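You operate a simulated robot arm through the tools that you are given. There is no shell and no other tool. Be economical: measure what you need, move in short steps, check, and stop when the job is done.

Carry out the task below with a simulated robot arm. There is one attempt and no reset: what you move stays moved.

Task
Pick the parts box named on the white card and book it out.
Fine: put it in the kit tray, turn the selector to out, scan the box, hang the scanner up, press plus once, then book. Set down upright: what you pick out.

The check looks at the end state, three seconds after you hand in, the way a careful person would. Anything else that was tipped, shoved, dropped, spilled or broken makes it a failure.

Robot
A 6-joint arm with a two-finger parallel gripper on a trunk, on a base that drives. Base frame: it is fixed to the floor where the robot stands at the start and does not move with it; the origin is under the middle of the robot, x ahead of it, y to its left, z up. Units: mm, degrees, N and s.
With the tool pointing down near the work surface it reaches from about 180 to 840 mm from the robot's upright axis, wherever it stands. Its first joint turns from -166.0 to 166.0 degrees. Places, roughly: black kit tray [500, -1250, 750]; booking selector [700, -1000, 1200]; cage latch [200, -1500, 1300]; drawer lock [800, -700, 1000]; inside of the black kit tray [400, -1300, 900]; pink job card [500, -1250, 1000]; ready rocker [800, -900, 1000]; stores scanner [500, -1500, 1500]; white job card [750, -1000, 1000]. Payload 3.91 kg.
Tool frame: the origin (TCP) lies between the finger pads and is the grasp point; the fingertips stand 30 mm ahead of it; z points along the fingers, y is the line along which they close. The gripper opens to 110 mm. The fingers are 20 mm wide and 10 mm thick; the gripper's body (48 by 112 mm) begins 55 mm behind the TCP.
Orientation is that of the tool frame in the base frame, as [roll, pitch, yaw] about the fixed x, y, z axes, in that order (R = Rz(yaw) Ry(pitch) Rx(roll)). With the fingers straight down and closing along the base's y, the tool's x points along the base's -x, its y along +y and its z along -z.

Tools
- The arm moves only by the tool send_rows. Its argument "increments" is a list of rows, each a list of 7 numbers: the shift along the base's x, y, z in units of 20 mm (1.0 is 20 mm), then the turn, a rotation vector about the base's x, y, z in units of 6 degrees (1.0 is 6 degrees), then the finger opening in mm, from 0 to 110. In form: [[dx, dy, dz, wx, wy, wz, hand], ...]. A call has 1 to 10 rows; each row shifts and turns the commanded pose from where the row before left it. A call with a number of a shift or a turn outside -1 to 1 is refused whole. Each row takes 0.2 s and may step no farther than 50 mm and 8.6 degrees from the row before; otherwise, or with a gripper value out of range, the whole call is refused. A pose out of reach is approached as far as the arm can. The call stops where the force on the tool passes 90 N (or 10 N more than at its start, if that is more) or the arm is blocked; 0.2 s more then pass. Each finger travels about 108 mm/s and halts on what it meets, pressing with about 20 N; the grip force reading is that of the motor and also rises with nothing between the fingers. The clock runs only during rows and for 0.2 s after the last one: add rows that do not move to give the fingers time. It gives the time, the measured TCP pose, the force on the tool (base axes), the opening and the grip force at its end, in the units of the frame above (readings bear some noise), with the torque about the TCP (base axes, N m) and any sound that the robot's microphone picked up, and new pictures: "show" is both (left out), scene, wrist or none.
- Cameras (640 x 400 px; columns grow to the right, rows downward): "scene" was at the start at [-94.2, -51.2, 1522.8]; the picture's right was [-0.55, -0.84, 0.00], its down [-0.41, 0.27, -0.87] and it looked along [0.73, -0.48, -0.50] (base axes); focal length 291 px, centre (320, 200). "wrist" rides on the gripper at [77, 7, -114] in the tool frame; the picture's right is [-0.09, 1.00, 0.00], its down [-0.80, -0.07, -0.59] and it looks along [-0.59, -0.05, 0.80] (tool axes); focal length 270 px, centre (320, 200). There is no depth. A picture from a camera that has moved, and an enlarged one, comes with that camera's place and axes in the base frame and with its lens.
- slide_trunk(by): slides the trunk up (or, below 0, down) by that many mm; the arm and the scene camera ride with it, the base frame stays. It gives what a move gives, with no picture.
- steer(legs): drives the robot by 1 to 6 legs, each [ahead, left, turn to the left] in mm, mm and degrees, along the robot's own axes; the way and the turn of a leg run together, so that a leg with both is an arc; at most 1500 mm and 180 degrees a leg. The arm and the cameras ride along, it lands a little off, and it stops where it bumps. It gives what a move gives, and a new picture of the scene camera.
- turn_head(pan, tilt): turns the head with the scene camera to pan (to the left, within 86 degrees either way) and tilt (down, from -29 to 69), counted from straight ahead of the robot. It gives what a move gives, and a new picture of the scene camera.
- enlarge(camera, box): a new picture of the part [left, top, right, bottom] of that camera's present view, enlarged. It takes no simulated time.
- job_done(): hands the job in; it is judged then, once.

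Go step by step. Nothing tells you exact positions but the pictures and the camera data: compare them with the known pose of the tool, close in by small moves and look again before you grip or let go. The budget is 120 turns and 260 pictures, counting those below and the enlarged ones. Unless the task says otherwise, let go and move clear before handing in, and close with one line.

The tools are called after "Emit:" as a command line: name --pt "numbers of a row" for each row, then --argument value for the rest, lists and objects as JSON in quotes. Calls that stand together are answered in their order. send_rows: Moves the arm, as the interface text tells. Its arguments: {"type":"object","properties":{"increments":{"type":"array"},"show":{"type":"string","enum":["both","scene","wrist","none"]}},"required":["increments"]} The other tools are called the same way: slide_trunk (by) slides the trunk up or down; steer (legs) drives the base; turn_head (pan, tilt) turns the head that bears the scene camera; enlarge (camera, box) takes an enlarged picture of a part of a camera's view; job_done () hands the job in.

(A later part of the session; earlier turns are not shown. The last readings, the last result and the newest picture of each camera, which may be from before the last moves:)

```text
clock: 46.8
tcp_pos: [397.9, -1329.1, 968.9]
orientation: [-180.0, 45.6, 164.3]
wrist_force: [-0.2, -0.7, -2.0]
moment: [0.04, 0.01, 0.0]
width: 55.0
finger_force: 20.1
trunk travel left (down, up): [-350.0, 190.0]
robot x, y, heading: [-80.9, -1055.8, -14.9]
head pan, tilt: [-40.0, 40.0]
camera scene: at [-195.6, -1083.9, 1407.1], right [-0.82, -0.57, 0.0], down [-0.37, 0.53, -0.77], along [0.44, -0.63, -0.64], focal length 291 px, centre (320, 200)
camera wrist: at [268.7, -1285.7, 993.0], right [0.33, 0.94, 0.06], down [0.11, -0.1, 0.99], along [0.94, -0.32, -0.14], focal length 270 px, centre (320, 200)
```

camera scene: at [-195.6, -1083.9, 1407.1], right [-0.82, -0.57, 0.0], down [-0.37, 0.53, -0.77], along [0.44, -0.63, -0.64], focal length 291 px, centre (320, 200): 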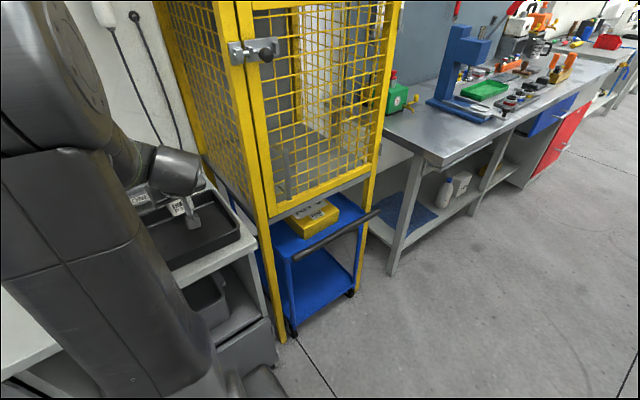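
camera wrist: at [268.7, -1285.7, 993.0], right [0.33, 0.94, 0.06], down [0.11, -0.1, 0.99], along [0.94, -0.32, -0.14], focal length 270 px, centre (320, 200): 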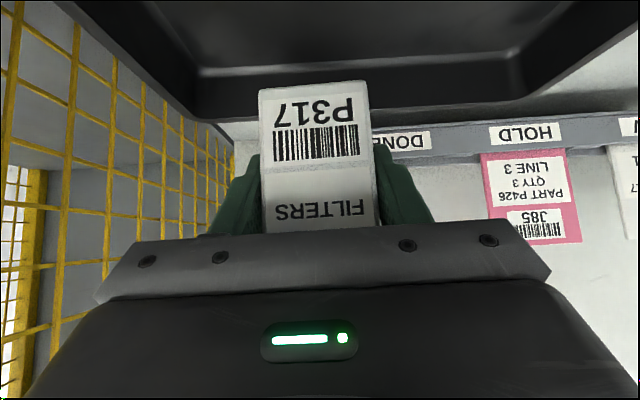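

The tray floor spans roughly s 1009–1277 and the box is well inside. I shift slightly left, correct the tilt and lower close to the floor.

Emit:
send_rows --pt "-0.08 0.41 -0.85 0.035 0.125 0 20" --pt "-0.08 0.41 -0.85 0 0 0 20" --pt "-0.08 0.41 -0.85 0 0 0 20" --pt "-0.08 0.41 -0.85 0 0 0 20" --pt "0 0 0 0 0 0 20" --show "wrist"

Emit:
send_rows --pt "0 0 -0.1 0 0 0 20" --pt "0 0 -0.1 0 0 0 20" --pt "0 0 -0.1 0 0 0 20" --show "none"

```text
clock: 48.0
tcp_pos: [390.5, -1295.7, 900.8]
orientation: [-179.9, 44.8, 164.3]
wrist_force: [0.5, -0.9, -1.5]
moment: [0.01, 0.02, 0.0]
width: 54.7
finger_force: 20.3
trunk travel left (down, up): [-350.0, 190.0]
robot x, y, heading: [-80.3, -1058.7, -14.6]
head pan, tilt: [-40.0, 40.0]
camera wrist: at [262.7, -1252.7, 926.8], right [0.33, 0.94, 0.06], down [0.13, -0.11, 0.99], along [0.94, -0.32, -0.15], focal length 270 px, centre (320, 200)
```

wrist: 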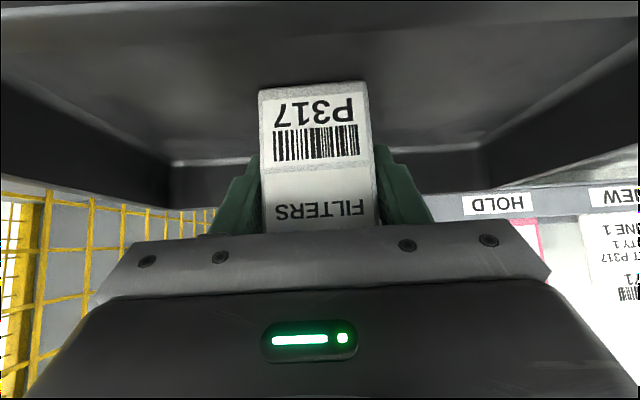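

```text
clock: 48.8
tcp_pos: [391.5, -1294.4, 896.4]
orientation: [-179.9, 45.0, 164.3]
wrist_force: [-1.0, -1.8, 14.1]
moment: [0.2, -0.07, -0.06]
width: 55.0
finger_force: 19.9
trunk travel left (down, up): [-350.0, 190.0]
robot x, y, heading: [-83.4, -1059.4, -15.0]
head pan, tilt: [-40.0, 40.0]
```

Contact at 14 N: the box stands on the tray floor. I open the fingers.

Emit:
send_rows --pt "0 0 0 0 0 0 60" --pt "0 0 0 0 0 0 80" --pt "0 0 0 0 0 0 80" --show "wrist"

```text
clock: 49.6
tcp_pos: [391.4, -1296.5, 896.2]
orientation: [-180.0, 44.8, 164.3]
wrist_force: [-1.6, 0.6, 2.1]
moment: [-0.03, -0.04, -0.03]
width: 80.3
finger_force: 0.0
trunk travel left (down, up): [-350.0, 190.0]
robot x, y, heading: [-83.7, -1058.7, -14.9]
head pan, tilt: [-40.0, 40.0]
camera wrist: at [262.9, -1251.7, 921.4], right [0.33, 0.94, 0.06], down [0.13, -0.11, 0.99], along [0.94, -0.32, -0.15], focal length 270 px, centre (320, 200)
```

wrist: 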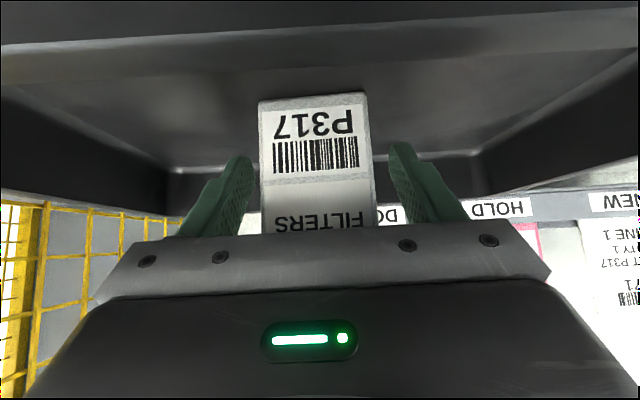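

Released. I retreat along the tool axis, up and back.

Emit:
send_rows --pt "-0.4 0.11 0.41 0 0 0 80" --pt "-0.55 0.155 0.57 0 0 0 80" --pt "-0.55 0.155 0.57 0 0 0 80" --pt "-0.55 0.155 0.57 0 0 0 80" --pt "-0.55 0.155 0.57 0 0 0 80" --pt "-0.3 0.1 1 0 0 0 80" --pt "-0.3 0.1 1 0 0 0 80" --pt "0 0 1 0 0 0 80" --pt "0 0 1 0 0 0 80" --show "both"

```text
clock: 51.6
tcp_pos: [327.8, -1276.6, 1029.6]
orientation: [-179.9, 44.7, 164.4]
wrist_force: [-0.2, -0.1, 0.7]
moment: [0.01, -0.02, 0.02]
width: 79.6
finger_force: 0.2
trunk travel left (down, up): [-350.0, 190.0]
robot x, y, heading: [-82.1, -1054.5, -14.9]
head pan, tilt: [-40.0, 40.0]
camera scene: at [-195.9, -1083.8, 1407.0], right [-0.82, -0.57, 0.0], down [-0.37, 0.53, -0.77], along [0.44, -0.63, -0.64], focal length 291 px, centre (320, 200)
camera wrist: at [199.6, -1234.1, 1055.4], right [0.33, 0.94, 0.06], down [0.13, -0.11, 0.99], along [0.94, -0.32, -0.15], focal length 270 px, centre (320, 200)
```

scene: 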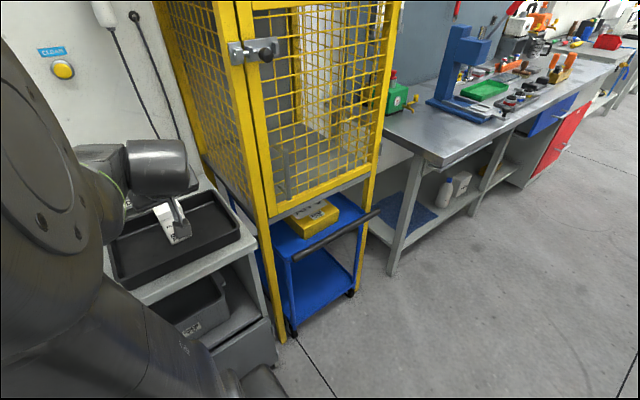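
wrist: 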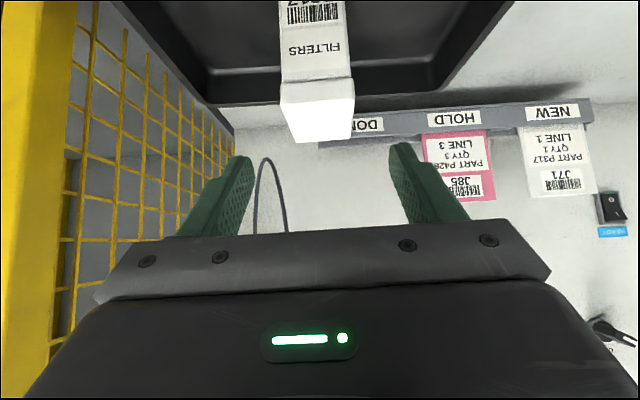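

The box stands upright in the tray. Next I triangulate the wall controls from two trunk heights.

Emit:
turn_head --pan 0 --tilt 12

Emit:
send_rows --pt "0 0 0 0 0 0 80" --pt "0 0 0 0 0 0 80" --pt "0 0 0 0 0 0 80" --show "scene"

Emit:
enlarge --camera "scene" --box '[180, 120, 420, 270]'

Emit:
slide_trunk --by 150

Emit:
enlarge --camera "scene" --box '[180, 160, 420, 310]'

Emit:
enlarge --camera "scene" --box '[0, 0, 640, 400]'

```text
clock: 52.6
tcp_pos: [328.1, -1276.5, 1029.9]
orientation: [-179.9, 44.8, 164.3]
wrist_force: [0.0, -0.6, 0.0]
moment: [0.01, -0.01, 0.05]
width: 80.0
finger_force: 0.0
trunk travel left (down, up): [-350.0, 190.0]
robot x, y, heading: [-82.9, -1060.7, -15.0]
head pan, tilt: [0.0, 12.0]
camera scene: at [-154.6, -1038.3, 1451.4], right [-0.26, -0.97, 0.0], down [-0.2, 0.05, -0.98], along [0.94, -0.25, -0.21], focal length 291 px, centre (320, 200)
```

scene: 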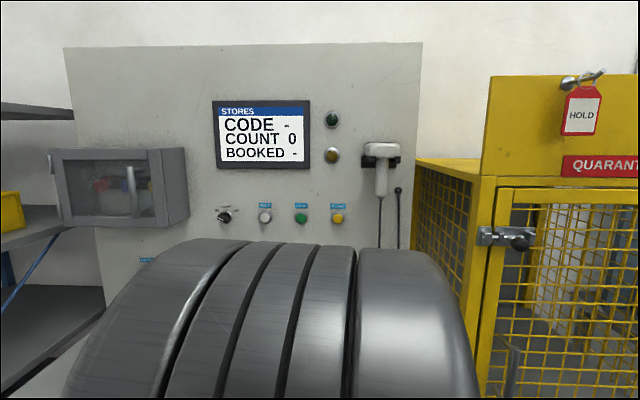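

```text
clock: 53.4
tcp_pos: [327.5, -1277.7, 1029.9]
orientation: [-179.8, 44.7, 164.2]
wrist_force: [0.1, -0.5, 0.2]
moment: [0.04, -0.01, 0.01]
width: 80.1
finger_force: 0.0
trunk travel left (down, up): [-350.0, 190.0]
robot x, y, heading: [-82.9, -1058.3, -14.8]
head pan, tilt: [0.0, 12.0]
camera scene: at [-154.6, -1038.3, 1451.5], right [-0.26, -0.97, 0.0], down [-0.2, 0.05, -0.98], along [0.94, -0.25, -0.21], focal length 291 px, centre (320, 200)
```

scene: 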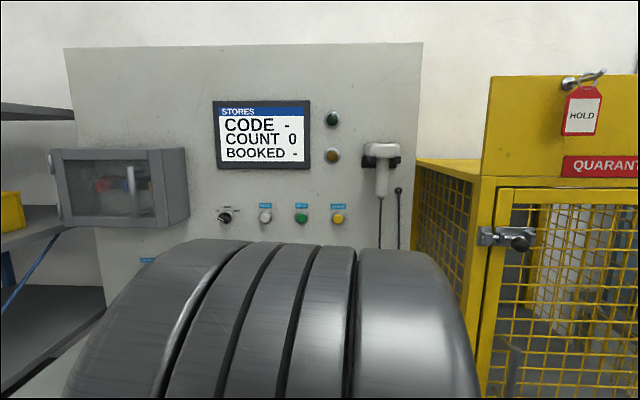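

```text
2.67 times, centred on (300, 195) of scene
camera zoom: at [-154.6, -1038.3, 1451.5], right [-0.26, -0.97, 0.0], down [-0.2, 0.05, -0.98], along [0.94, -0.25, -0.21], focal length 776 px, centre (373, 213)
```

zoom: 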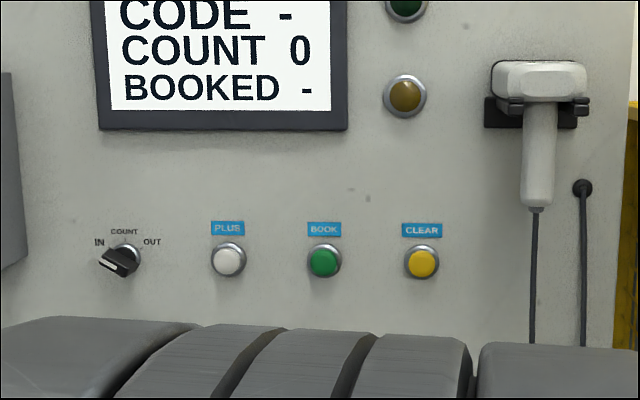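

```text
clock: 55.2
tcp_pos: [328.7, -1277.3, 1178.4]
orientation: [-179.9, 44.8, 164.3]
wrist_force: [0.1, -0.5, 0.7]
moment: [0.01, -0.03, -0.01]
width: 79.9
finger_force: 0.1
trunk travel left (down, up): [-500.0, 40.0]
robot x, y, heading: [-82.0, -1055.9, -15.0]
head pan, tilt: [0.0, 12.0]
```

```text
2.67 times, centred on (300, 235) of scene
camera zoom: at [-154.6, -1038.3, 1601.5], right [-0.26, -0.97, 0.0], down [-0.2, 0.05, -0.98], along [0.94, -0.25, -0.21], focal length 776 px, centre (373, 107)
```

zoom: 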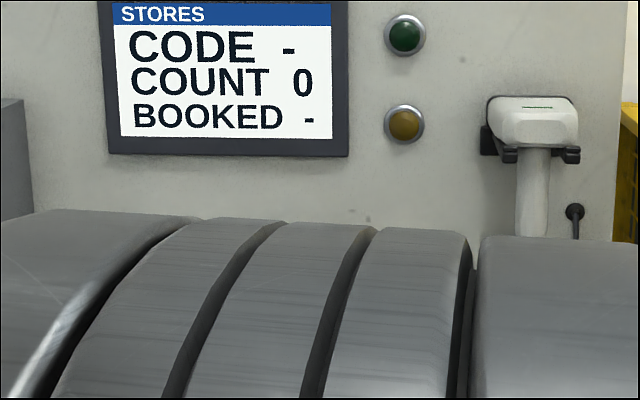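

```text
1.00 times, centred on (320, 200) of scene
camera zoom: at [-154.6, -1038.3, 1601.5], right [-0.26, -0.97, 0.0], down [-0.2, 0.05, -0.98], along [0.94, -0.25, -0.21], focal length 291 px, centre (320, 200)
```

zoom: 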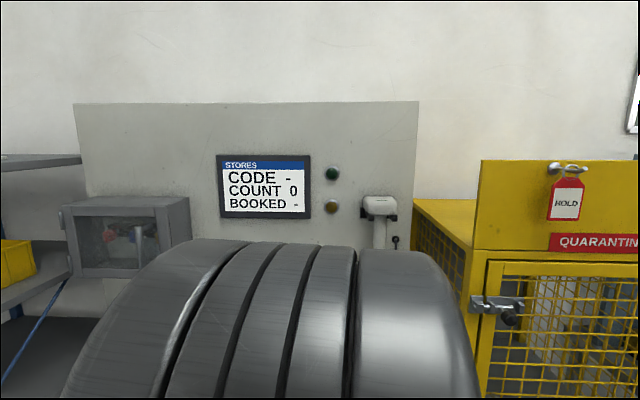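

Wall plane lies near n≈975 along the robot's heading; the selector is about (745, -986, 1217), the buttons at the same height to its right, the scanner around z 1420. I lower the trunk again and bring the tool, turned horizontal, in front of the selector for a close look.

Emit:
slide_trunk --by -150

Emit:
send_rows --pt "0.3 0.9 0.8 -0.194 -0.7245 0 60" --pt "0.3 0.9 0.8 -0.194 -0.7245 0 60" --pt "0.3 0.9 0.8 -0.194 -0.7245 0 60" --pt "0.7 0.9 0.8 -0.194 -0.7245 0 60" --pt "0.7 0.9 0.8 -0.194 -0.7245 0 60" --pt "0.7 0.9 0.8 -0.194 -0.7245 0 60" --pt "0.7 0.9 0.8 -0.194 -0.7245 0 60" --pt "0.7 0.9 0.8 -0.194 -0.7245 0 60" --pt "0.7 0.9 0.8 -0.194 -0.7245 0 60" --pt "0.7 0.9 0.8 -0.194 -0.7245 0 60" --show "none"

Emit:
send_rows --pt "0.9 0.9 0 0 0 0 60" --pt "0.9 0.9 0 0 0 0 60" --pt "0.9 0.9 0 0 0 0 60" --pt "0.9 0.9 0 0 0 0 60" --pt "0.9 0.9 0 0 0 0 60" --pt "0.9 0.9 0 0 0 0 60" --pt "0.9 0.9 0 0 0 0 60" --show "both"

```text
clock: 56.9
tcp_pos: [327.8, -1277.2, 1029.5]
orientation: [-179.9, 44.8, 164.3]
wrist_force: [-0.3, 1.3, 0.0]
moment: [-0.01, 0.0, -0.02]
width: 79.8
finger_force: 0.1
trunk travel left (down, up): [-350.0, 190.0]
robot x, y, heading: [-81.8, -1058.1, -15.1]
head pan, tilt: [0.0, 12.0]
```

```text
clock: 59.1
tcp_pos: [353.5, -1218.2, 1089.4]
orientation: [-179.9, 61.0, 163.9]
wrist_force: [0.2, 0.8, -0.3]
moment: [0.01, 0.01, 0.0]
width: 60.1
finger_force: 0.1
out of reach, approached as far as the arm can: row 4, 5, 6, 7, 8, 9, 10
trunk travel left (down, up): [-350.0, 190.0]
robot x, y, heading: [-79.0, -1058.9, -15.2]
head pan, tilt: [0.0, 12.0]
```

```text
clock: 60.7
tcp_pos: [358.9, -1210.3, 1088.5]
orientation: [179.9, 60.5, 163.9]
wrist_force: [1.0, 0.1, -0.8]
moment: [0.0, 0.0, 0.0]
width: 60.3
finger_force: 0.1
out of reach, approached as far as the arm can: row 1, 2, 3, 4, 5, 6, 7
trunk travel left (down, up): [-350.0, 190.0]
robot x, y, heading: [-80.1, -1059.6, -15.0]
head pan, tilt: [0.0, 12.0]
camera scene: at [-154.6, -1038.2, 1451.5], right [-0.26, -0.97, 0.0], down [-0.2, 0.05, -0.98], along [0.94, -0.25, -0.21], focal length 291 px, centre (320, 200)
camera wrist: at [229.2, -1166.5, 1076.3], right [0.32, 0.95, 0.08], down [-0.14, -0.03, 0.99], along [0.94, -0.32, 0.12], focal length 270 px, centre (320, 200)
```

scene: 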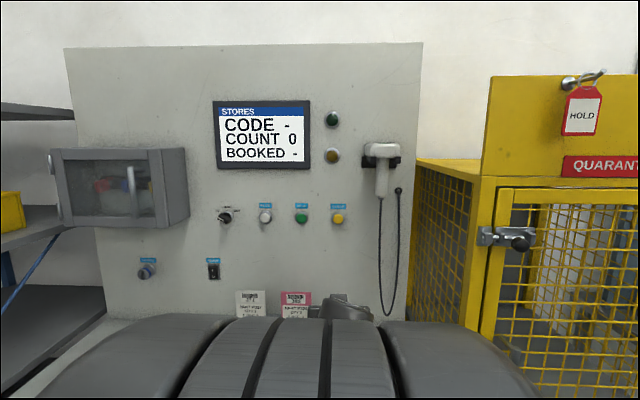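
wrist: 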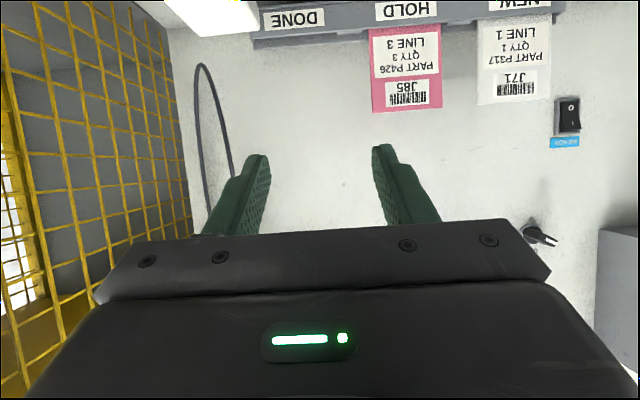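

The tool cannot go horizontal when the arm is folded so near. I first move outward at 45° tilt, then tilt further.

Emit:
send_rows --pt "0.2 0.5 0.2 0.1 0.4 0 60" --pt "0.4 0.9 0.6 0.1 0.4 0 60" --pt "0.4 0.9 0.6 0.1 0.4 0 60" --pt "0.7 0.9 0.6 0.1 0.4 0 60" --pt "0.8 0.9 0.6 0.1 0.4 0 60" --pt "0.8 0.9 0.6 0.1 0.4 0 60" --pt "0.9 0.9 0.6 0 0 0 60" --pt "0.9 0.9 0.6 0 0 0 60" --pt "0.9 0.9 0.6 0 0 0 60" --show "wrist"

```text
clock: 62.7
tcp_pos: [480.9, -1057.7, 1187.3]
orientation: [-179.0, 46.0, 164.6]
wrist_force: [0.4, 0.5, -0.1]
moment: [-0.02, 0.01, 0.0]
width: 60.0
finger_force: 0.0
out of reach, approached as far as the arm can: row 1
trunk travel left (down, up): [-350.0, 190.0]
robot x, y, heading: [-81.5, -1055.1, -15.4]
head pan, tilt: [0.0, 12.0]
camera wrist: at [352.0, -1011.8, 1210.6], right [0.33, 0.94, 0.05], down [0.11, -0.09, 0.99], along [0.94, -0.33, -0.13], focal length 270 px, centre (320, 200)
```

wrist: 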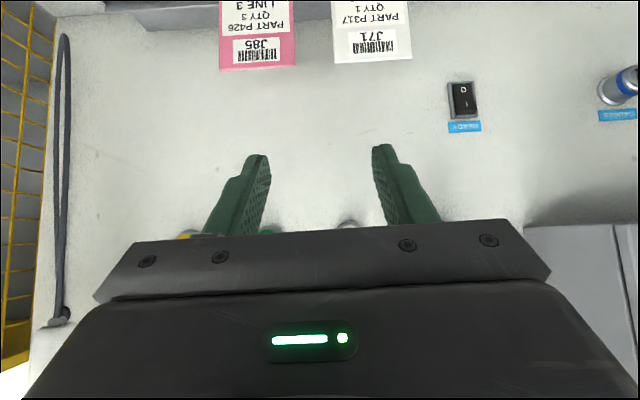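

Emit:
send_rows --pt "0.7 0.7 0.1 -0.24 -0.9 0 60" --pt "0.7 0.7 0.1 -0.24 -0.9 0 60" --pt "0.7 0.7 0.1 -0.24 -0.9 0 60" --pt "0.7 0.7 0.1 -0.24 -0.9 0 60" --pt "0.7 0.7 0.1 -0.24 -0.9 0 60" --pt "0.7 0.7 0.1 -0.24 -0.9 0 60" --pt "0.7 0.7 0.1 -0.24 -0.9 0 60" --pt "0.7 0.7 0.1 -0.24 -0.9 0 60" --show "both"

```text
clock: 64.5
tcp_pos: [591.1, -944.6, 1204.8]
orientation: [25.1, 89.0, 8.9]
wrist_force: [0.1, -0.5, -0.1]
moment: [-0.02, 0.02, 0.02]
width: 59.9
finger_force: 0.1
trunk travel left (down, up): [-350.0, 190.0]
robot x, y, heading: [-79.3, -1057.0, -15.1]
head pan, tilt: [0.0, 12.0]
camera scene: at [-154.3, -1038.1, 1451.5], right [-0.26, -0.97, 0.0], down [-0.2, 0.05, -0.98], along [0.94, -0.25, -0.21], focal length 291 px, centre (320, 200)
camera wrist: at [483.8, -906.0, 1125.0], right [0.28, 0.96, 0.1], down [-0.6, 0.1, 0.79], along [0.75, -0.28, 0.6], focal length 270 px, centre (320, 200)
```

scene: 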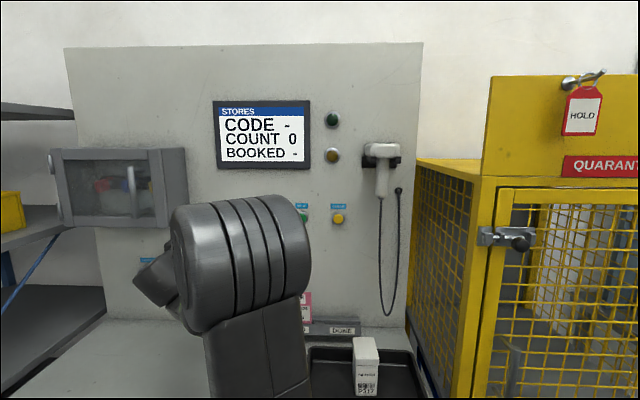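
wrist: 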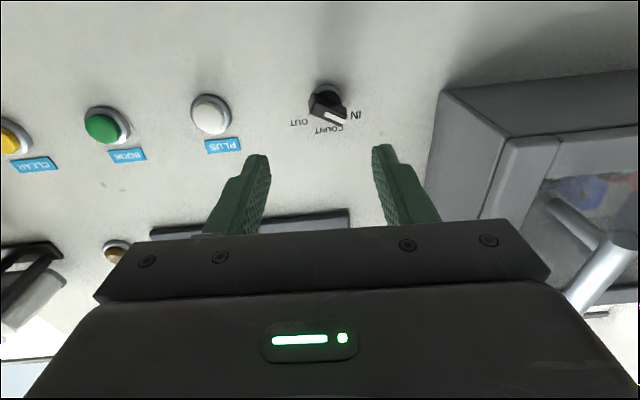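

The selector is now in clear view. I enlarge it.

Emit:
enlarge --camera "wrist" --box '[280, 70, 376, 130]'

```text
6.67 times, centred on (328, 100) of wrist
camera zoom: at [483.8, -906.0, 1125.0], right [0.28, 0.96, 0.1], down [-0.6, 0.1, 0.79], along [0.75, -0.28, 0.6], focal length 1802 px, centre (267, 867)
```

zoom: 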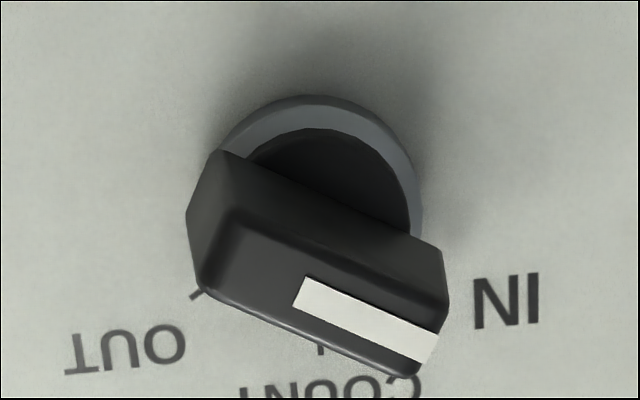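

The pointer is on IN (up-left, about 60°), the bar about 33×12 mm. I roll the tool -60° to match the bar.

Emit:
send_rows --pt "0 0 0 -0.96 0.27 0 50" --pt "0 0 0 -0.96 0.27 0 50" --pt "0 0 0 -0.96 0.27 0 50" --pt "0 0 0 -0.96 0.27 0 50" --pt "0 0 0 -0.96 0.27 0 50" --pt "0 0 0 -0.96 0.27 0 50" --pt "0 0 0 -0.96 0.27 0 50" --pt "0 0 0 -0.96 0.27 0 50" --pt "0 0 0 -0.96 0.27 0 50" --pt "0 0 0 -0.96 0.27 0 50" --show "wrist"

```text
clock: 66.7
tcp_pos: [592.2, -943.7, 1205.3]
orientation: [-89.0, 30.4, -104.6]
wrist_force: [0.2, -0.2, 0.0]
moment: [0.01, 0.01, 0.0]
width: 50.3
finger_force: 0.1
trunk travel left (down, up): [-350.0, 190.0]
robot x, y, heading: [-80.5, -1054.1, -14.7]
head pan, tilt: [0.0, 12.0]
camera wrist: at [465.3, -975.7, 1157.1], right [0.16, 0.56, -0.81], down [-0.41, 0.79, 0.46], along [0.9, 0.26, 0.36], focal length 270 px, centre (320, 200)
```

wrist: 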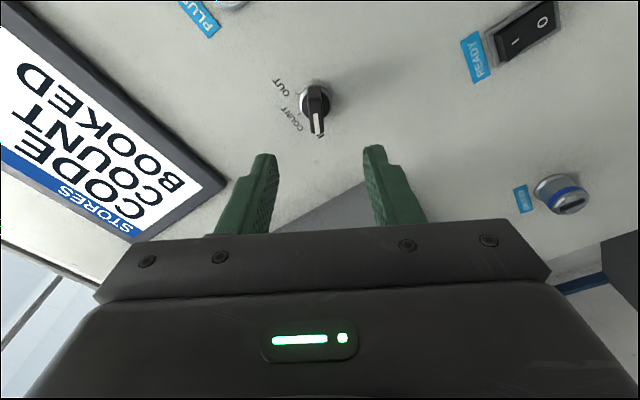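

Emit:
enlarge --camera "wrist" --box '[272, 70, 368, 130]'

```text
6.67 times, centred on (320, 100) of wrist
camera zoom: at [465.3, -975.7, 1157.1], right [0.16, 0.56, -0.81], down [-0.41, 0.79, 0.46], along [0.9, 0.26, 0.36], focal length 1802 px, centre (320, 867)
```

zoom: 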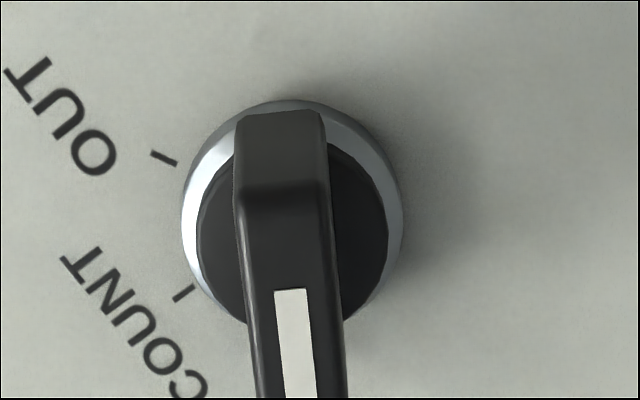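

The bar is aligned with the fingers; a 4 mm correction is needed. I advance 100 mm and check.

Emit:
send_rows --pt "0.797 -0.225 0.033 0 0 0 50" --pt "0.797 -0.225 0.033 0 0 0 50" --pt "0.797 -0.225 0.033 0 0 0 50" --pt "0.797 -0.225 0.033 0 0 0 50" --pt "0.797 -0.225 0.033 0 0 0 50" --pt "0.797 -0.225 0.033 0 0 0 50" --show "wrist"

```text
clock: 68.1
tcp_pos: [687.5, -971.9, 1209.8]
orientation: [-89.0, 30.5, -104.8]
wrist_force: [0.1, -0.4, -0.6]
moment: [0.0, 0.04, 0.0]
width: 49.9
finger_force: 0.0
trunk travel left (down, up): [-350.0, 190.0]
robot x, y, heading: [-77.7, -1056.9, -15.2]
head pan, tilt: [0.0, 12.0]
camera wrist: at [560.7, -1002.7, 1160.4], right [0.16, 0.56, -0.81], down [-0.41, 0.79, 0.46], along [0.9, 0.26, 0.36], focal length 270 px, centre (320, 200)
```

wrist: 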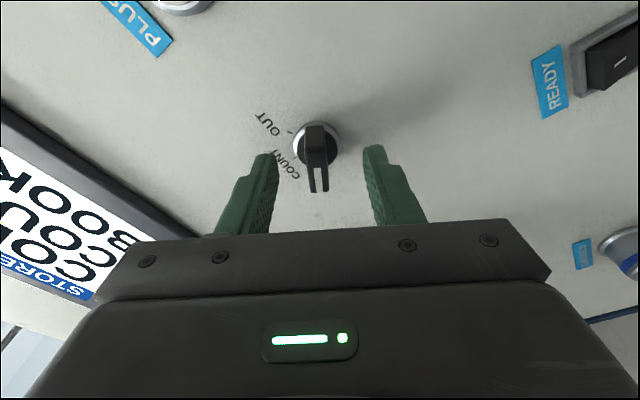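

Emit:
send_rows --pt "0.35 -0.13 0.05 0 0 0 50" --pt "0.35 -0.13 0.05 0 0 0 50" --pt "0 0 0 0 0 0 50" --show "wrist"

Emit:
enlarge --camera "wrist" --box '[240, 110, 400, 210]'

```text
clock: 68.9
tcp_pos: [701.9, -977.0, 1211.0]
orientation: [-89.1, 30.4, -104.7]
wrist_force: [-0.8, -0.2, 0.5]
moment: [0.04, 0.06, -0.02]
width: 50.1
finger_force: 0.1
trunk travel left (down, up): [-350.0, 190.0]
robot x, y, heading: [-80.0, -1056.7, -15.2]
head pan, tilt: [0.0, 12.0]
camera wrist: at [575.4, -1007.8, 1163.2], right [0.16, 0.56, -0.81], down [-0.41, 0.79, 0.46], along [0.9, 0.26, 0.36], focal length 270 px, centre (320, 200)
```

wrist: 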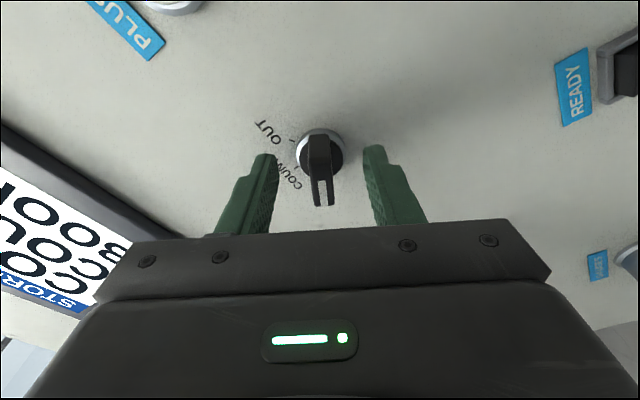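

```text
4.00 times, centred on (320, 160) of wrist
camera zoom: at [575.4, -1007.8, 1163.2], right [0.16, 0.56, -0.81], down [-0.41, 0.79, 0.46], along [0.9, 0.26, 0.36], focal length 1081 px, centre (320, 360)
```

zoom: 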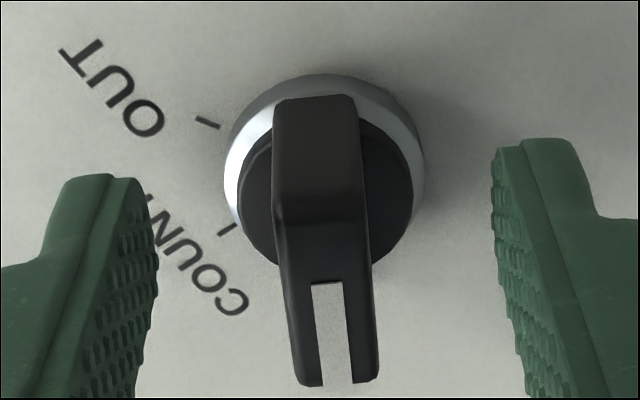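

Centred. I advance another 8 mm and close on the bar.

Emit:
send_rows --pt "0.386 -0.104 0 0 0 0 50" --pt "0 0 0 0 0 0 5" --pt "0 0 0 0 0 0 5" --pt "0 0 0 0 0 0 5" --show "wrist"

```text
clock: 69.9
tcp_pos: [709.7, -979.5, 1211.3]
orientation: [-89.1, 30.5, -104.7]
wrist_force: [-1.2, -0.5, -6.6]
moment: [-0.43, -1.17, 0.09]
width: 13.1
finger_force: 45.1
trunk travel left (down, up): [-350.0, 190.0]
robot x, y, heading: [-79.8, -1054.8, -14.9]
head pan, tilt: [0.0, 12.0]
camera wrist: at [583.6, -1009.9, 1163.1], right [0.16, 0.56, -0.81], down [-0.41, 0.79, 0.46], along [0.9, 0.26, 0.36], focal length 270 px, centre (320, 200)
```

wrist: 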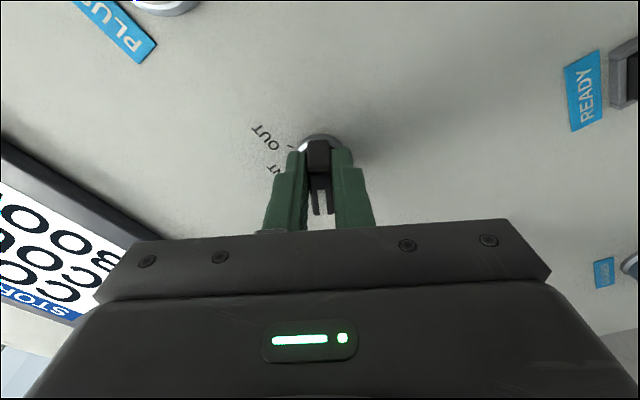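

I hold the bar. I turn it clockwise, first 60°.

Emit:
send_rows --pt "0 0 0 0.96 -0.27 0 5" --pt "0 0 0 0.96 -0.27 0 5" --pt "0 0 0 0.96 -0.27 0 5" --pt "0 0 0 0.96 -0.27 0 5" --pt "0 0 0 0.96 -0.27 0 5" --pt "0 0 0 0.96 -0.27 0 5" --pt "0 0 0 0.96 -0.27 0 5" --pt "0 0 0 0.96 -0.27 0 5" --pt "0 0 0 0.96 -0.27 0 5" --pt "0 0 0 0.96 -0.27 0 5" --show "wrist"

```text
clock: 72.1
tcp_pos: [711.3, -973.0, 1207.0]
orientation: [14.0, 89.4, -2.0]
wrist_force: [4.6, 24.8, -21.3]
moment: [-0.38, -0.47, -0.61]
width: 13.9
finger_force: 44.9
trunk travel left (down, up): [-350.0, 190.0]
robot x, y, heading: [-81.0, -1053.6, -14.9]
head pan, tilt: [0.0, 12.0]
camera wrist: at [604.8, -934.7, 1128.1], right [0.27, 0.96, 0.09], down [-0.6, 0.1, 0.79], along [0.75, -0.27, 0.6], focal length 270 px, centre (320, 200)
```

wrist: 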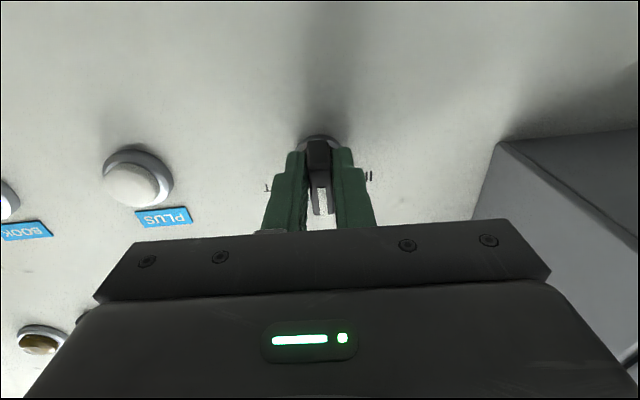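

It follows well, now at COUNT; the grip sits about 8 mm off the knob axis so I let the hand follow the arc for the second 60°.

Emit:
send_rows --pt "0.017 0.0665 -0.01 0.96 -0.27 0 5" --pt "0.017 0.0665 -0.01 0.96 -0.27 0 5" --pt "0.017 0.0665 -0.01 0.96 -0.27 0 5" --pt "0.017 0.0665 -0.01 0.96 -0.27 0 5" --pt "0.017 0.0665 -0.01 0.96 -0.27 0 5" --pt "0.017 0.0665 0 0.96 -0.27 0 5" --pt "0.017 0.0665 0 0.96 -0.27 0 5" --pt "0.017 0.0665 0 0.96 -0.27 0 5" --pt "0.017 0.0665 0 0.96 -0.27 0 5" --pt "0.017 0.0665 0 0.96 -0.27 0 5" --show "wrist"

```text
clock: 74.3
tcp_pos: [714.4, -967.0, 1212.0]
orientation: [92.0, 33.5, 73.4]
wrist_force: [-30.3, -3.5, -9.7]
moment: [-0.21, -1.03, -0.22]
width: 13.3
finger_force: 45.1
out of reach, approached as far as the arm can: row 9, 10
trunk travel left (down, up): [-350.0, 190.0]
robot x, y, heading: [-84.0, -1059.0, -15.2]
head pan, tilt: [0.0, 12.0]
stopped in row 10: the force on the tool passed its limit (the readings are from after the stop); the commanded pose is now the measured one
camera wrist: at [624.6, -867.5, 1177.5], right [0.17, 0.45, 0.88], down [-0.77, -0.5, 0.4], along [0.61, -0.75, 0.26], focal length 270 px, centre (320, 200)
```

wrist: 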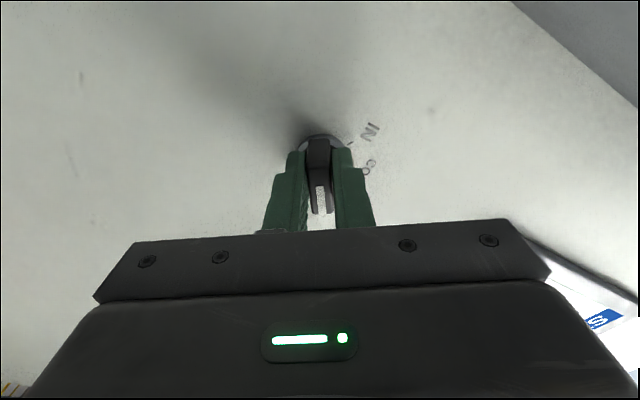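

It turned to about +57°. I open and back off to see where the pointer settled.

Emit:
send_rows --pt "0 0 0 0 0 0 30" --pt "0 0 0 0 0 0 40" --pt "0 0 0 0 0 0 40" --show "none"

Emit:
send_rows --pt "-0.77 0.21 0 0 0 0 40" --pt "-0.77 0.21 0 0 0 0 40" --pt "-0.77 0.21 0 0 0 0 40" --pt "-0.77 0.21 0 0 0 0 40" --pt "-0.77 0.21 0 0 0 0 40" --show "both"

Emit:
enlarge --camera "wrist" --box '[260, 70, 420, 170]'

```text
clock: 75.1
tcp_pos: [718.4, -967.4, 1209.8]
orientation: [92.1, 33.5, 73.5]
wrist_force: [0.9, -0.2, -0.1]
moment: [-0.02, 0.01, 0.02]
width: 39.9
finger_force: 0.0
trunk travel left (down, up): [-350.0, 190.0]
robot x, y, heading: [-81.4, -1054.5, -15.2]
head pan, tilt: [0.0, 12.0]
```

```text
clock: 76.3
tcp_pos: [646.0, -939.7, 1224.1]
orientation: [92.5, 33.6, 73.5]
wrist_force: [-0.2, 0.1, 0.4]
moment: [0.0, 0.0, 0.0]
width: 39.9
finger_force: 0.0
out of reach, approached as far as the arm can: row 2, 3, 5
trunk travel left (down, up): [-350.0, 190.0]
robot x, y, heading: [-82.3, -1058.3, -15.2]
head pan, tilt: [0.0, 12.0]
camera scene: at [-156.2, -1038.7, 1451.5], right [-0.26, -0.97, 0.0], down [-0.2, 0.05, -0.98], along [0.94, -0.26, -0.21], focal length 291 px, centre (320, 200)
camera wrist: at [556.9, -839.9, 1190.4], right [0.18, 0.45, 0.88], down [-0.77, -0.49, 0.41], along [0.62, -0.75, 0.26], focal length 270 px, centre (320, 200)
```

scene: 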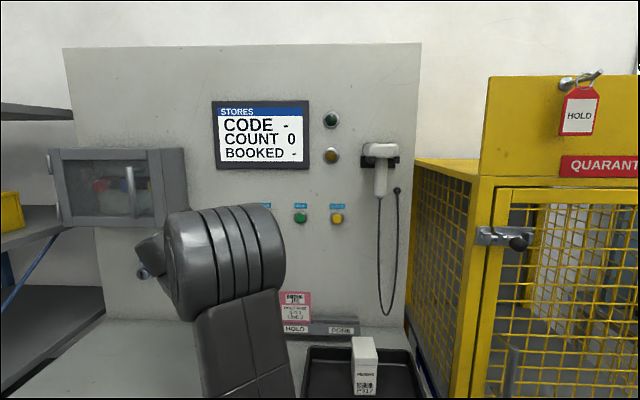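
wrist: 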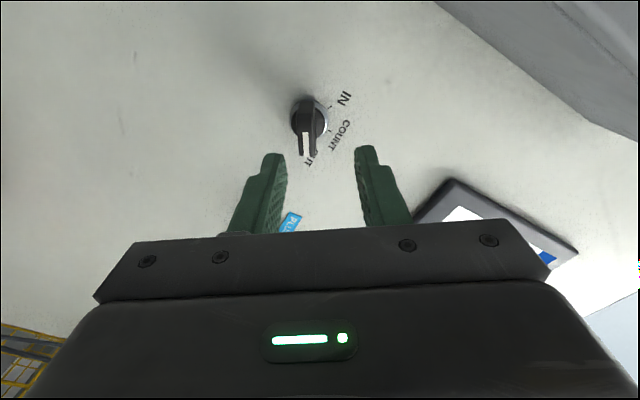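

```text
4.00 times, centred on (340, 120) of wrist
camera zoom: at [556.9, -839.9, 1190.4], right [0.18, 0.45, 0.88], down [-0.77, -0.49, 0.41], along [0.62, -0.75, 0.26], focal length 1081 px, centre (240, 520)
```

zoom: 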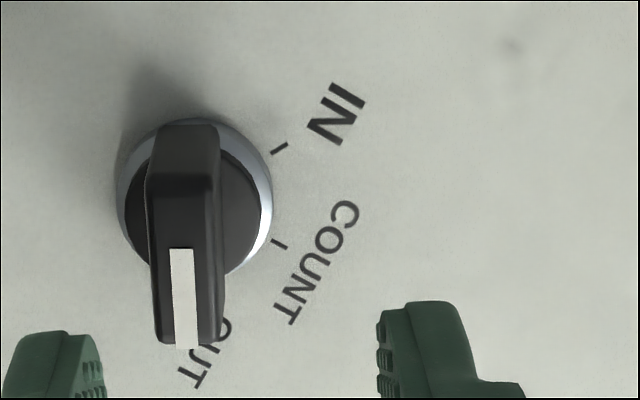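

The pointer now shows OUT. Next the scanner: I unroll the wrist, back off, and move toward it.

Emit:
send_rows --pt "-0.3 0.08 0 -0.91 0.26 0 80" --pt "-0.3 0.08 0 -0.91 0.26 0 80" --pt "-0.3 0.08 0 -0.91 0.26 0 80" --pt "-0.3 0.08 0 -0.91 0.26 0 80" --pt "-0.3 0.08 0 -0.91 0.26 0 80" --pt "-0.3 0.08 0 -0.91 0.26 0 80" --pt "-0.3 0.08 0 -0.91 0.26 0 80" --pt "-0.3 0.08 0 -0.91 0.26 0 80" --pt "-0.3 0.08 0 -0.91 0.26 0 80" --pt "-0.3 0.08 0 -0.91 0.26 0 80" --show "none"

Emit:
slide_trunk --by 90

```text
clock: 78.5
tcp_pos: [587.8, -923.6, 1224.4]
orientation: [-33.7, 89.4, -52.0]
wrist_force: [0.1, 0.3, 0.7]
moment: [0.01, -0.04, -0.02]
width: 80.0
finger_force: 0.2
trunk travel left (down, up): [-350.0, 190.0]
robot x, y, heading: [-83.3, -1060.5, -15.3]
head pan, tilt: [0.0, 12.0]
```

```text
clock: 79.7
tcp_pos: [587.2, -923.8, 1314.8]
orientation: [-27.9, 89.4, -46.2]
wrist_force: [-0.1, -0.3, 0.6]
moment: [0.0, -0.01, -0.04]
width: 80.1
finger_force: 0.0
trunk travel left (down, up): [-440.0, 100.0]
robot x, y, heading: [-79.4, -1060.2, -15.2]
head pan, tilt: [0.0, 12.0]
```

Emit:
send_rows --pt "-0.6 -0.9 0 0 0 0 80" --pt "-0.6 -0.9 0 0 0 0 80" --pt "-0.6 -0.9 0 0 0 0 80" --pt "-0.4 -1 0 0 0 0 80" --pt "-0.4 -1 0 0 0 0 80" --pt "-0.4 -1 0 0 0 0 80" --pt "-0.4 -1 0 0 0 0 80" --pt "-0.4 -1 0 0 0 0 80" --pt "-0.4 -1 0 0 0 0 80" --pt "-0.4 -1 0 0 0 0 80" --show "none"

Emit:
send_rows --pt "-0.4 -1 0 0 0 0 80" --pt "-0.4 -1 0 0 0 0 80" --pt "-0.4 -1 0 0 0 0 80" --pt "-0.4 -1 0 0 0 0 80" --pt "-0.4 -1 0 0 0 0 80" --pt "-0.4 -1 0 0 0 0 80" --pt "-0.4 -1 0 0 0 0 80" --pt "-0.4 -1 0 0 0 0 80" --show "both"

```text
clock: 81.9
tcp_pos: [494.2, -1120.8, 1313.2]
orientation: [-25.5, 89.6, -43.7]
wrist_force: [0.6, 0.2, -0.1]
moment: [-0.01, -0.02, 0.02]
width: 80.0
finger_force: 0.1
trunk travel left (down, up): [-440.0, 100.0]
robot x, y, heading: [-78.8, -1055.2, -15.4]
head pan, tilt: [0.0, 12.0]
```

```text
clock: 83.7
tcp_pos: [470.3, -1184.3, 1330.1]
orientation: [127.6, 84.0, 103.1]
wrist_force: [-0.2, -0.2, 0.4]
moment: [0.0, 0.01, -0.02]
width: 79.8
finger_force: 0.0
out of reach, approached as far as the arm can: row 2, 3, 4, 5, 6, 7, 8
trunk travel left (down, up): [-440.0, 100.0]
robot x, y, heading: [-80.9, -1055.1, -15.1]
head pan, tilt: [0.0, 12.0]
camera scene: at [-156.1, -1038.7, 1541.5], right [-0.26, -0.97, 0.0], down [-0.2, 0.05, -0.98], along [0.94, -0.26, -0.21], focal length 291 px, centre (320, 200)
camera wrist: at [367.0, -1123.4, 1259.3], right [0.41, 0.89, 0.17], down [-0.55, 0.1, 0.83], along [0.72, -0.44, 0.53], focal length 270 px, centre (320, 200)
```

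scene: 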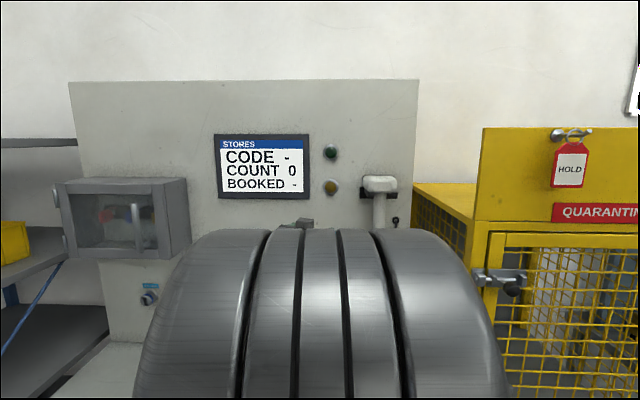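
wrist: 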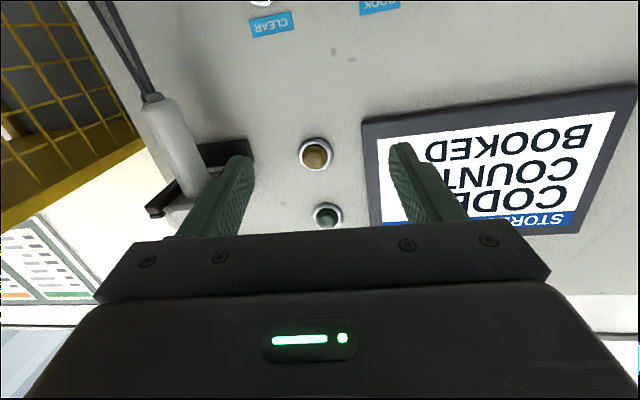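

The arm is too folded here. I drive back 180 mm, and 60 mm to the right, to work with the arm more extended.

Emit:
steer --legs '[[-180, -60, 0]]'

Emit:
enlarge --camera "scene" --box '[320, 150, 420, 250]'

Emit:
enlarge --camera "wrist" --box '[0, 0, 640, 400]'

```text
clock: 85.3
tcp_pos: [285.3, -1197.3, 1330.7]
orientation: [127.1, 84.0, 102.6]
wrist_force: [0.8, -0.4, 0.3]
moment: [0.0, 0.02, 0.0]
width: 80.1
finger_force: 0.0
trunk travel left (down, up): [-440.0, 100.0]
robot x, y, heading: [-266.1, -1066.5, -15.3]
head pan, tilt: [0.0, 12.0]
camera scene: at [-340.8, -1050.8, 1541.5], right [-0.26, -0.96, 0.0], down [-0.2, 0.06, -0.98], along [0.94, -0.26, -0.21], focal length 291 px, centre (320, 200)
```

scene: 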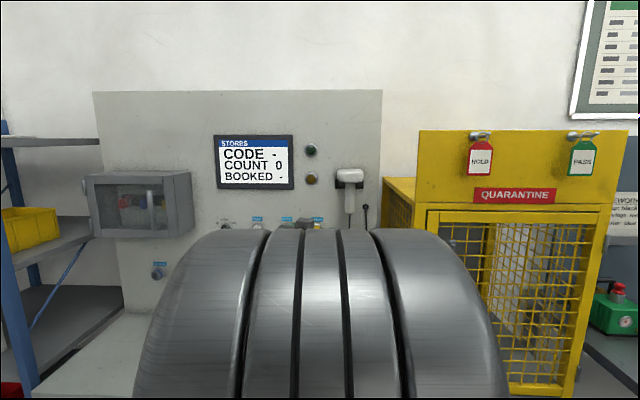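

```text
4.00 times, centred on (370, 200) of scene
camera zoom: at [-340.8, -1050.8, 1541.5], right [-0.26, -0.96, 0.0], down [-0.2, 0.06, -0.98], along [0.94, -0.26, -0.21], focal length 1164 px, centre (120, 200)
```

zoom: 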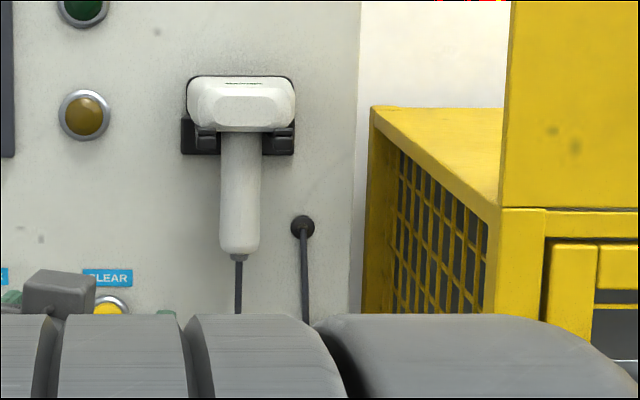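

```text
1.00 times, centred on (320, 200) of wrist
camera zoom: at [182.1, -1137.0, 1259.7], right [0.42, 0.89, 0.17], down [-0.55, 0.1, 0.83], along [0.72, -0.44, 0.53], focal length 270 px, centre (320, 200)
```

zoom: 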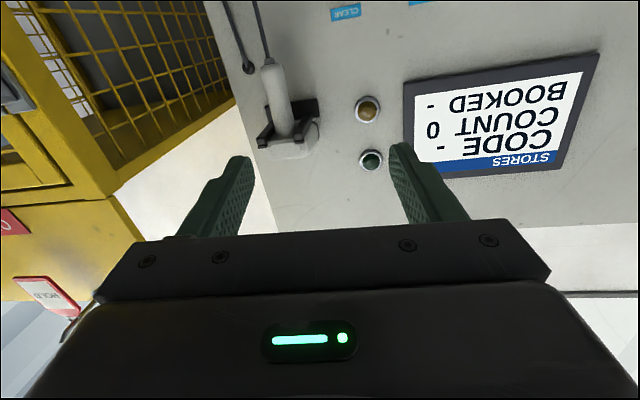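

Emit:
enlarge --camera "wrist" --box '[220, 40, 348, 170]'

Emit:
send_rows --pt "0.5 -0.13 0 0 0 0.4 80" --pt "0.5 -0.13 0 0 0 0.4 80" --pt "0.5 -0.13 0 0 0 0.4 80" --pt "0.8 -0.3 0 -0.1 -0.4 0 80" --pt "0.8 -0.3 0 -0.1 -0.4 0 80" --pt "0.8 -0.3 0 0 0 0 80" --pt "0.8 -0.3 0 0 0 0 80" --pt "0.8 -0.3 0 0 0 0 80" --pt "0.8 -0.3 0 0 0 0 80" --pt "0.8 -0.3 0 0 0 0 80" --show "wrist"

```text
3.08 times, centred on (284, 105) of wrist
camera zoom: at [182.1, -1137.0, 1259.7], right [0.42, 0.89, 0.17], down [-0.55, 0.1, 0.83], along [0.72, -0.44, 0.53], focal length 832 px, centre (431, 492)
```

zoom: 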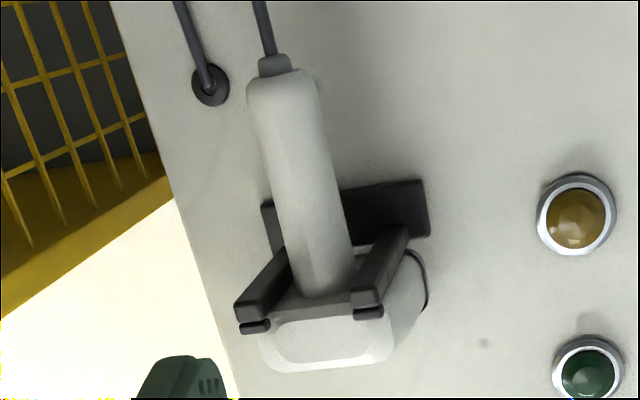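

```text
clock: 87.5
tcp_pos: [411.9, -1234.3, 1326.5]
orientation: [78.3, 84.4, 56.0]
wrist_force: [0.8, 0.2, -0.1]
moment: [0.01, 0.02, 0.0]
width: 80.5
finger_force: 0.0
out of reach, approached as far as the arm can: row 2, 3, 5
trunk travel left (down, up): [-440.0, 100.0]
robot x, y, heading: [-264.5, -1068.8, -15.3]
head pan, tilt: [0.0, 12.0]
camera wrist: at [312.2, -1178.1, 1246.8], right [0.37, 0.91, 0.18], down [-0.62, 0.1, 0.78], along [0.69, -0.4, 0.6], focal length 270 px, centre (320, 200)
```

wrist: 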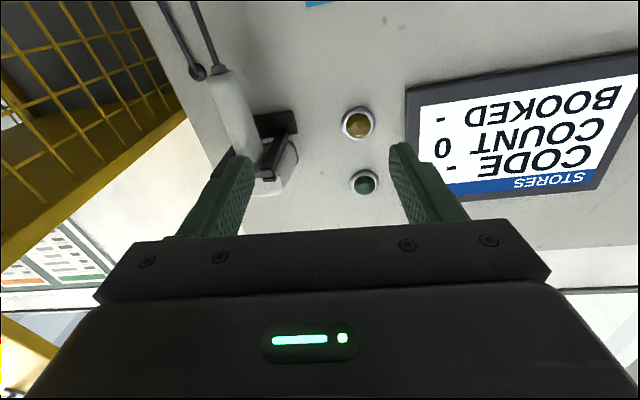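

The scanner's nose faces the wall and its handle hangs between two prongs, at about n 880, z 1295–1392. I square the tool up and align with the handle.

Emit:
send_rows --pt "0.2 -0.85 0.13 -0.41 0.2 0.6 80" --pt "0.2 -0.85 0.13 -0.41 0.2 0.63 80" --pt "0.2 -0.85 0.13 0 0 0 80" --pt "0.1 -0.85 0.13 0 0 0 80" --pt "0.1 -0.85 0.13 0 0 0 80" --pt "0 -0.85 0.13 0 0 0 80" --pt "0 -0.85 0.13 0 0 0 80" --show "both"

```text
clock: 89.1
tcp_pos: [432.8, -1286.1, 1365.5]
orientation: [124.6, 83.0, 101.4]
wrist_force: [-0.1, 1.2, -0.1]
moment: [-0.01, -0.02, 0.01]
width: 80.0
finger_force: 0.0
out of reach, approached as far as the arm can: row 1, 2, 3, 4, 7
trunk travel left (down, up): [-440.0, 100.0]
robot x, y, heading: [-265.7, -1067.4, -15.4]
head pan, tilt: [0.0, 12.0]
camera scene: at [-339.8, -1050.3, 1541.5], right [-0.26, -0.96, 0.0], down [-0.2, 0.05, -0.98], along [0.94, -0.26, -0.21], focal length 291 px, centre (320, 200)
camera wrist: at [328.7, -1225.6, 1295.9], right [0.4, 0.9, 0.19], down [-0.55, 0.07, 0.83], along [0.73, -0.43, 0.53], focal length 270 px, centre (320, 200)
```

scene: 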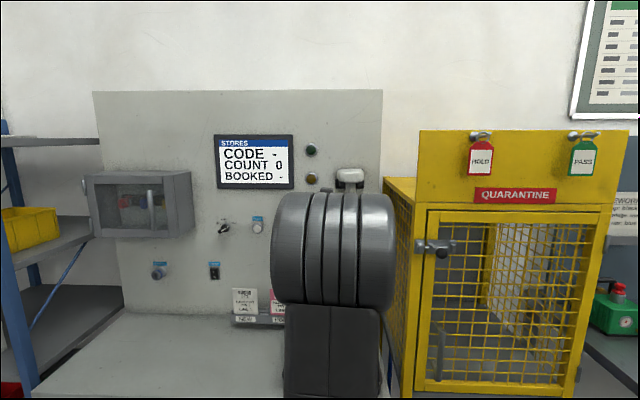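
wrist: 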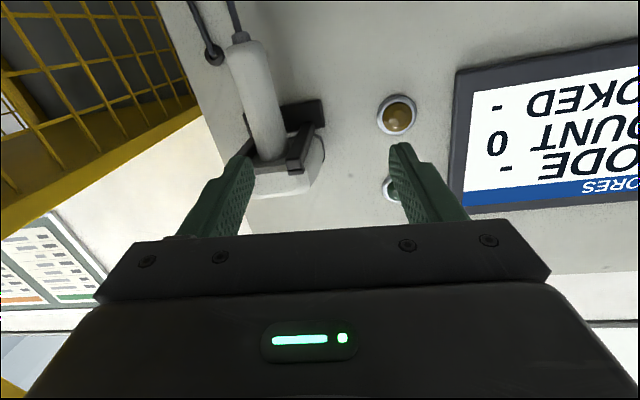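

The wrist is near a singular pose when arm and tool point the same way. I drive left and ahead so that the arm meets the scanner at an angle, as it did well at the selector.

Emit:
steer --legs '[[0, 210, 0], [130, 0, 0]]'

```text
clock: 91.6
tcp_pos: [617.1, -1116.3, 1363.8]
orientation: [124.7, 82.9, 101.8]
wrist_force: [0.8, -0.3, -0.3]
moment: [0.0, 0.02, 0.02]
width: 80.0
finger_force: 0.1
trunk travel left (down, up): [-440.0, 100.0]
robot x, y, heading: [-84.1, -901.7, -15.2]
head pan, tilt: [0.0, 12.0]
camera scene: at [-157.1, -884.4, 1541.5], right [-0.26, -0.97, 0.0], down [-0.2, 0.05, -0.98], along [0.94, -0.26, -0.21], focal length 291 px, centre (320, 200)
```

scene: 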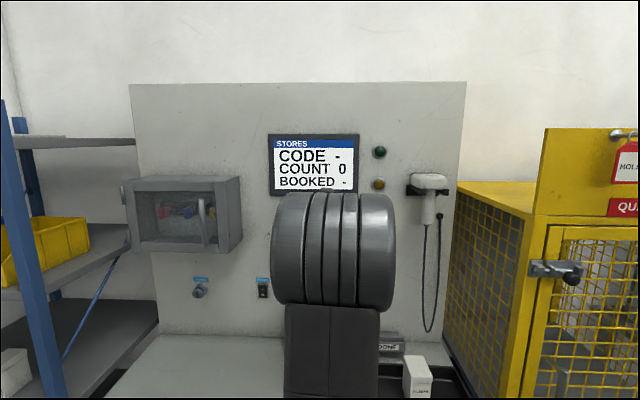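

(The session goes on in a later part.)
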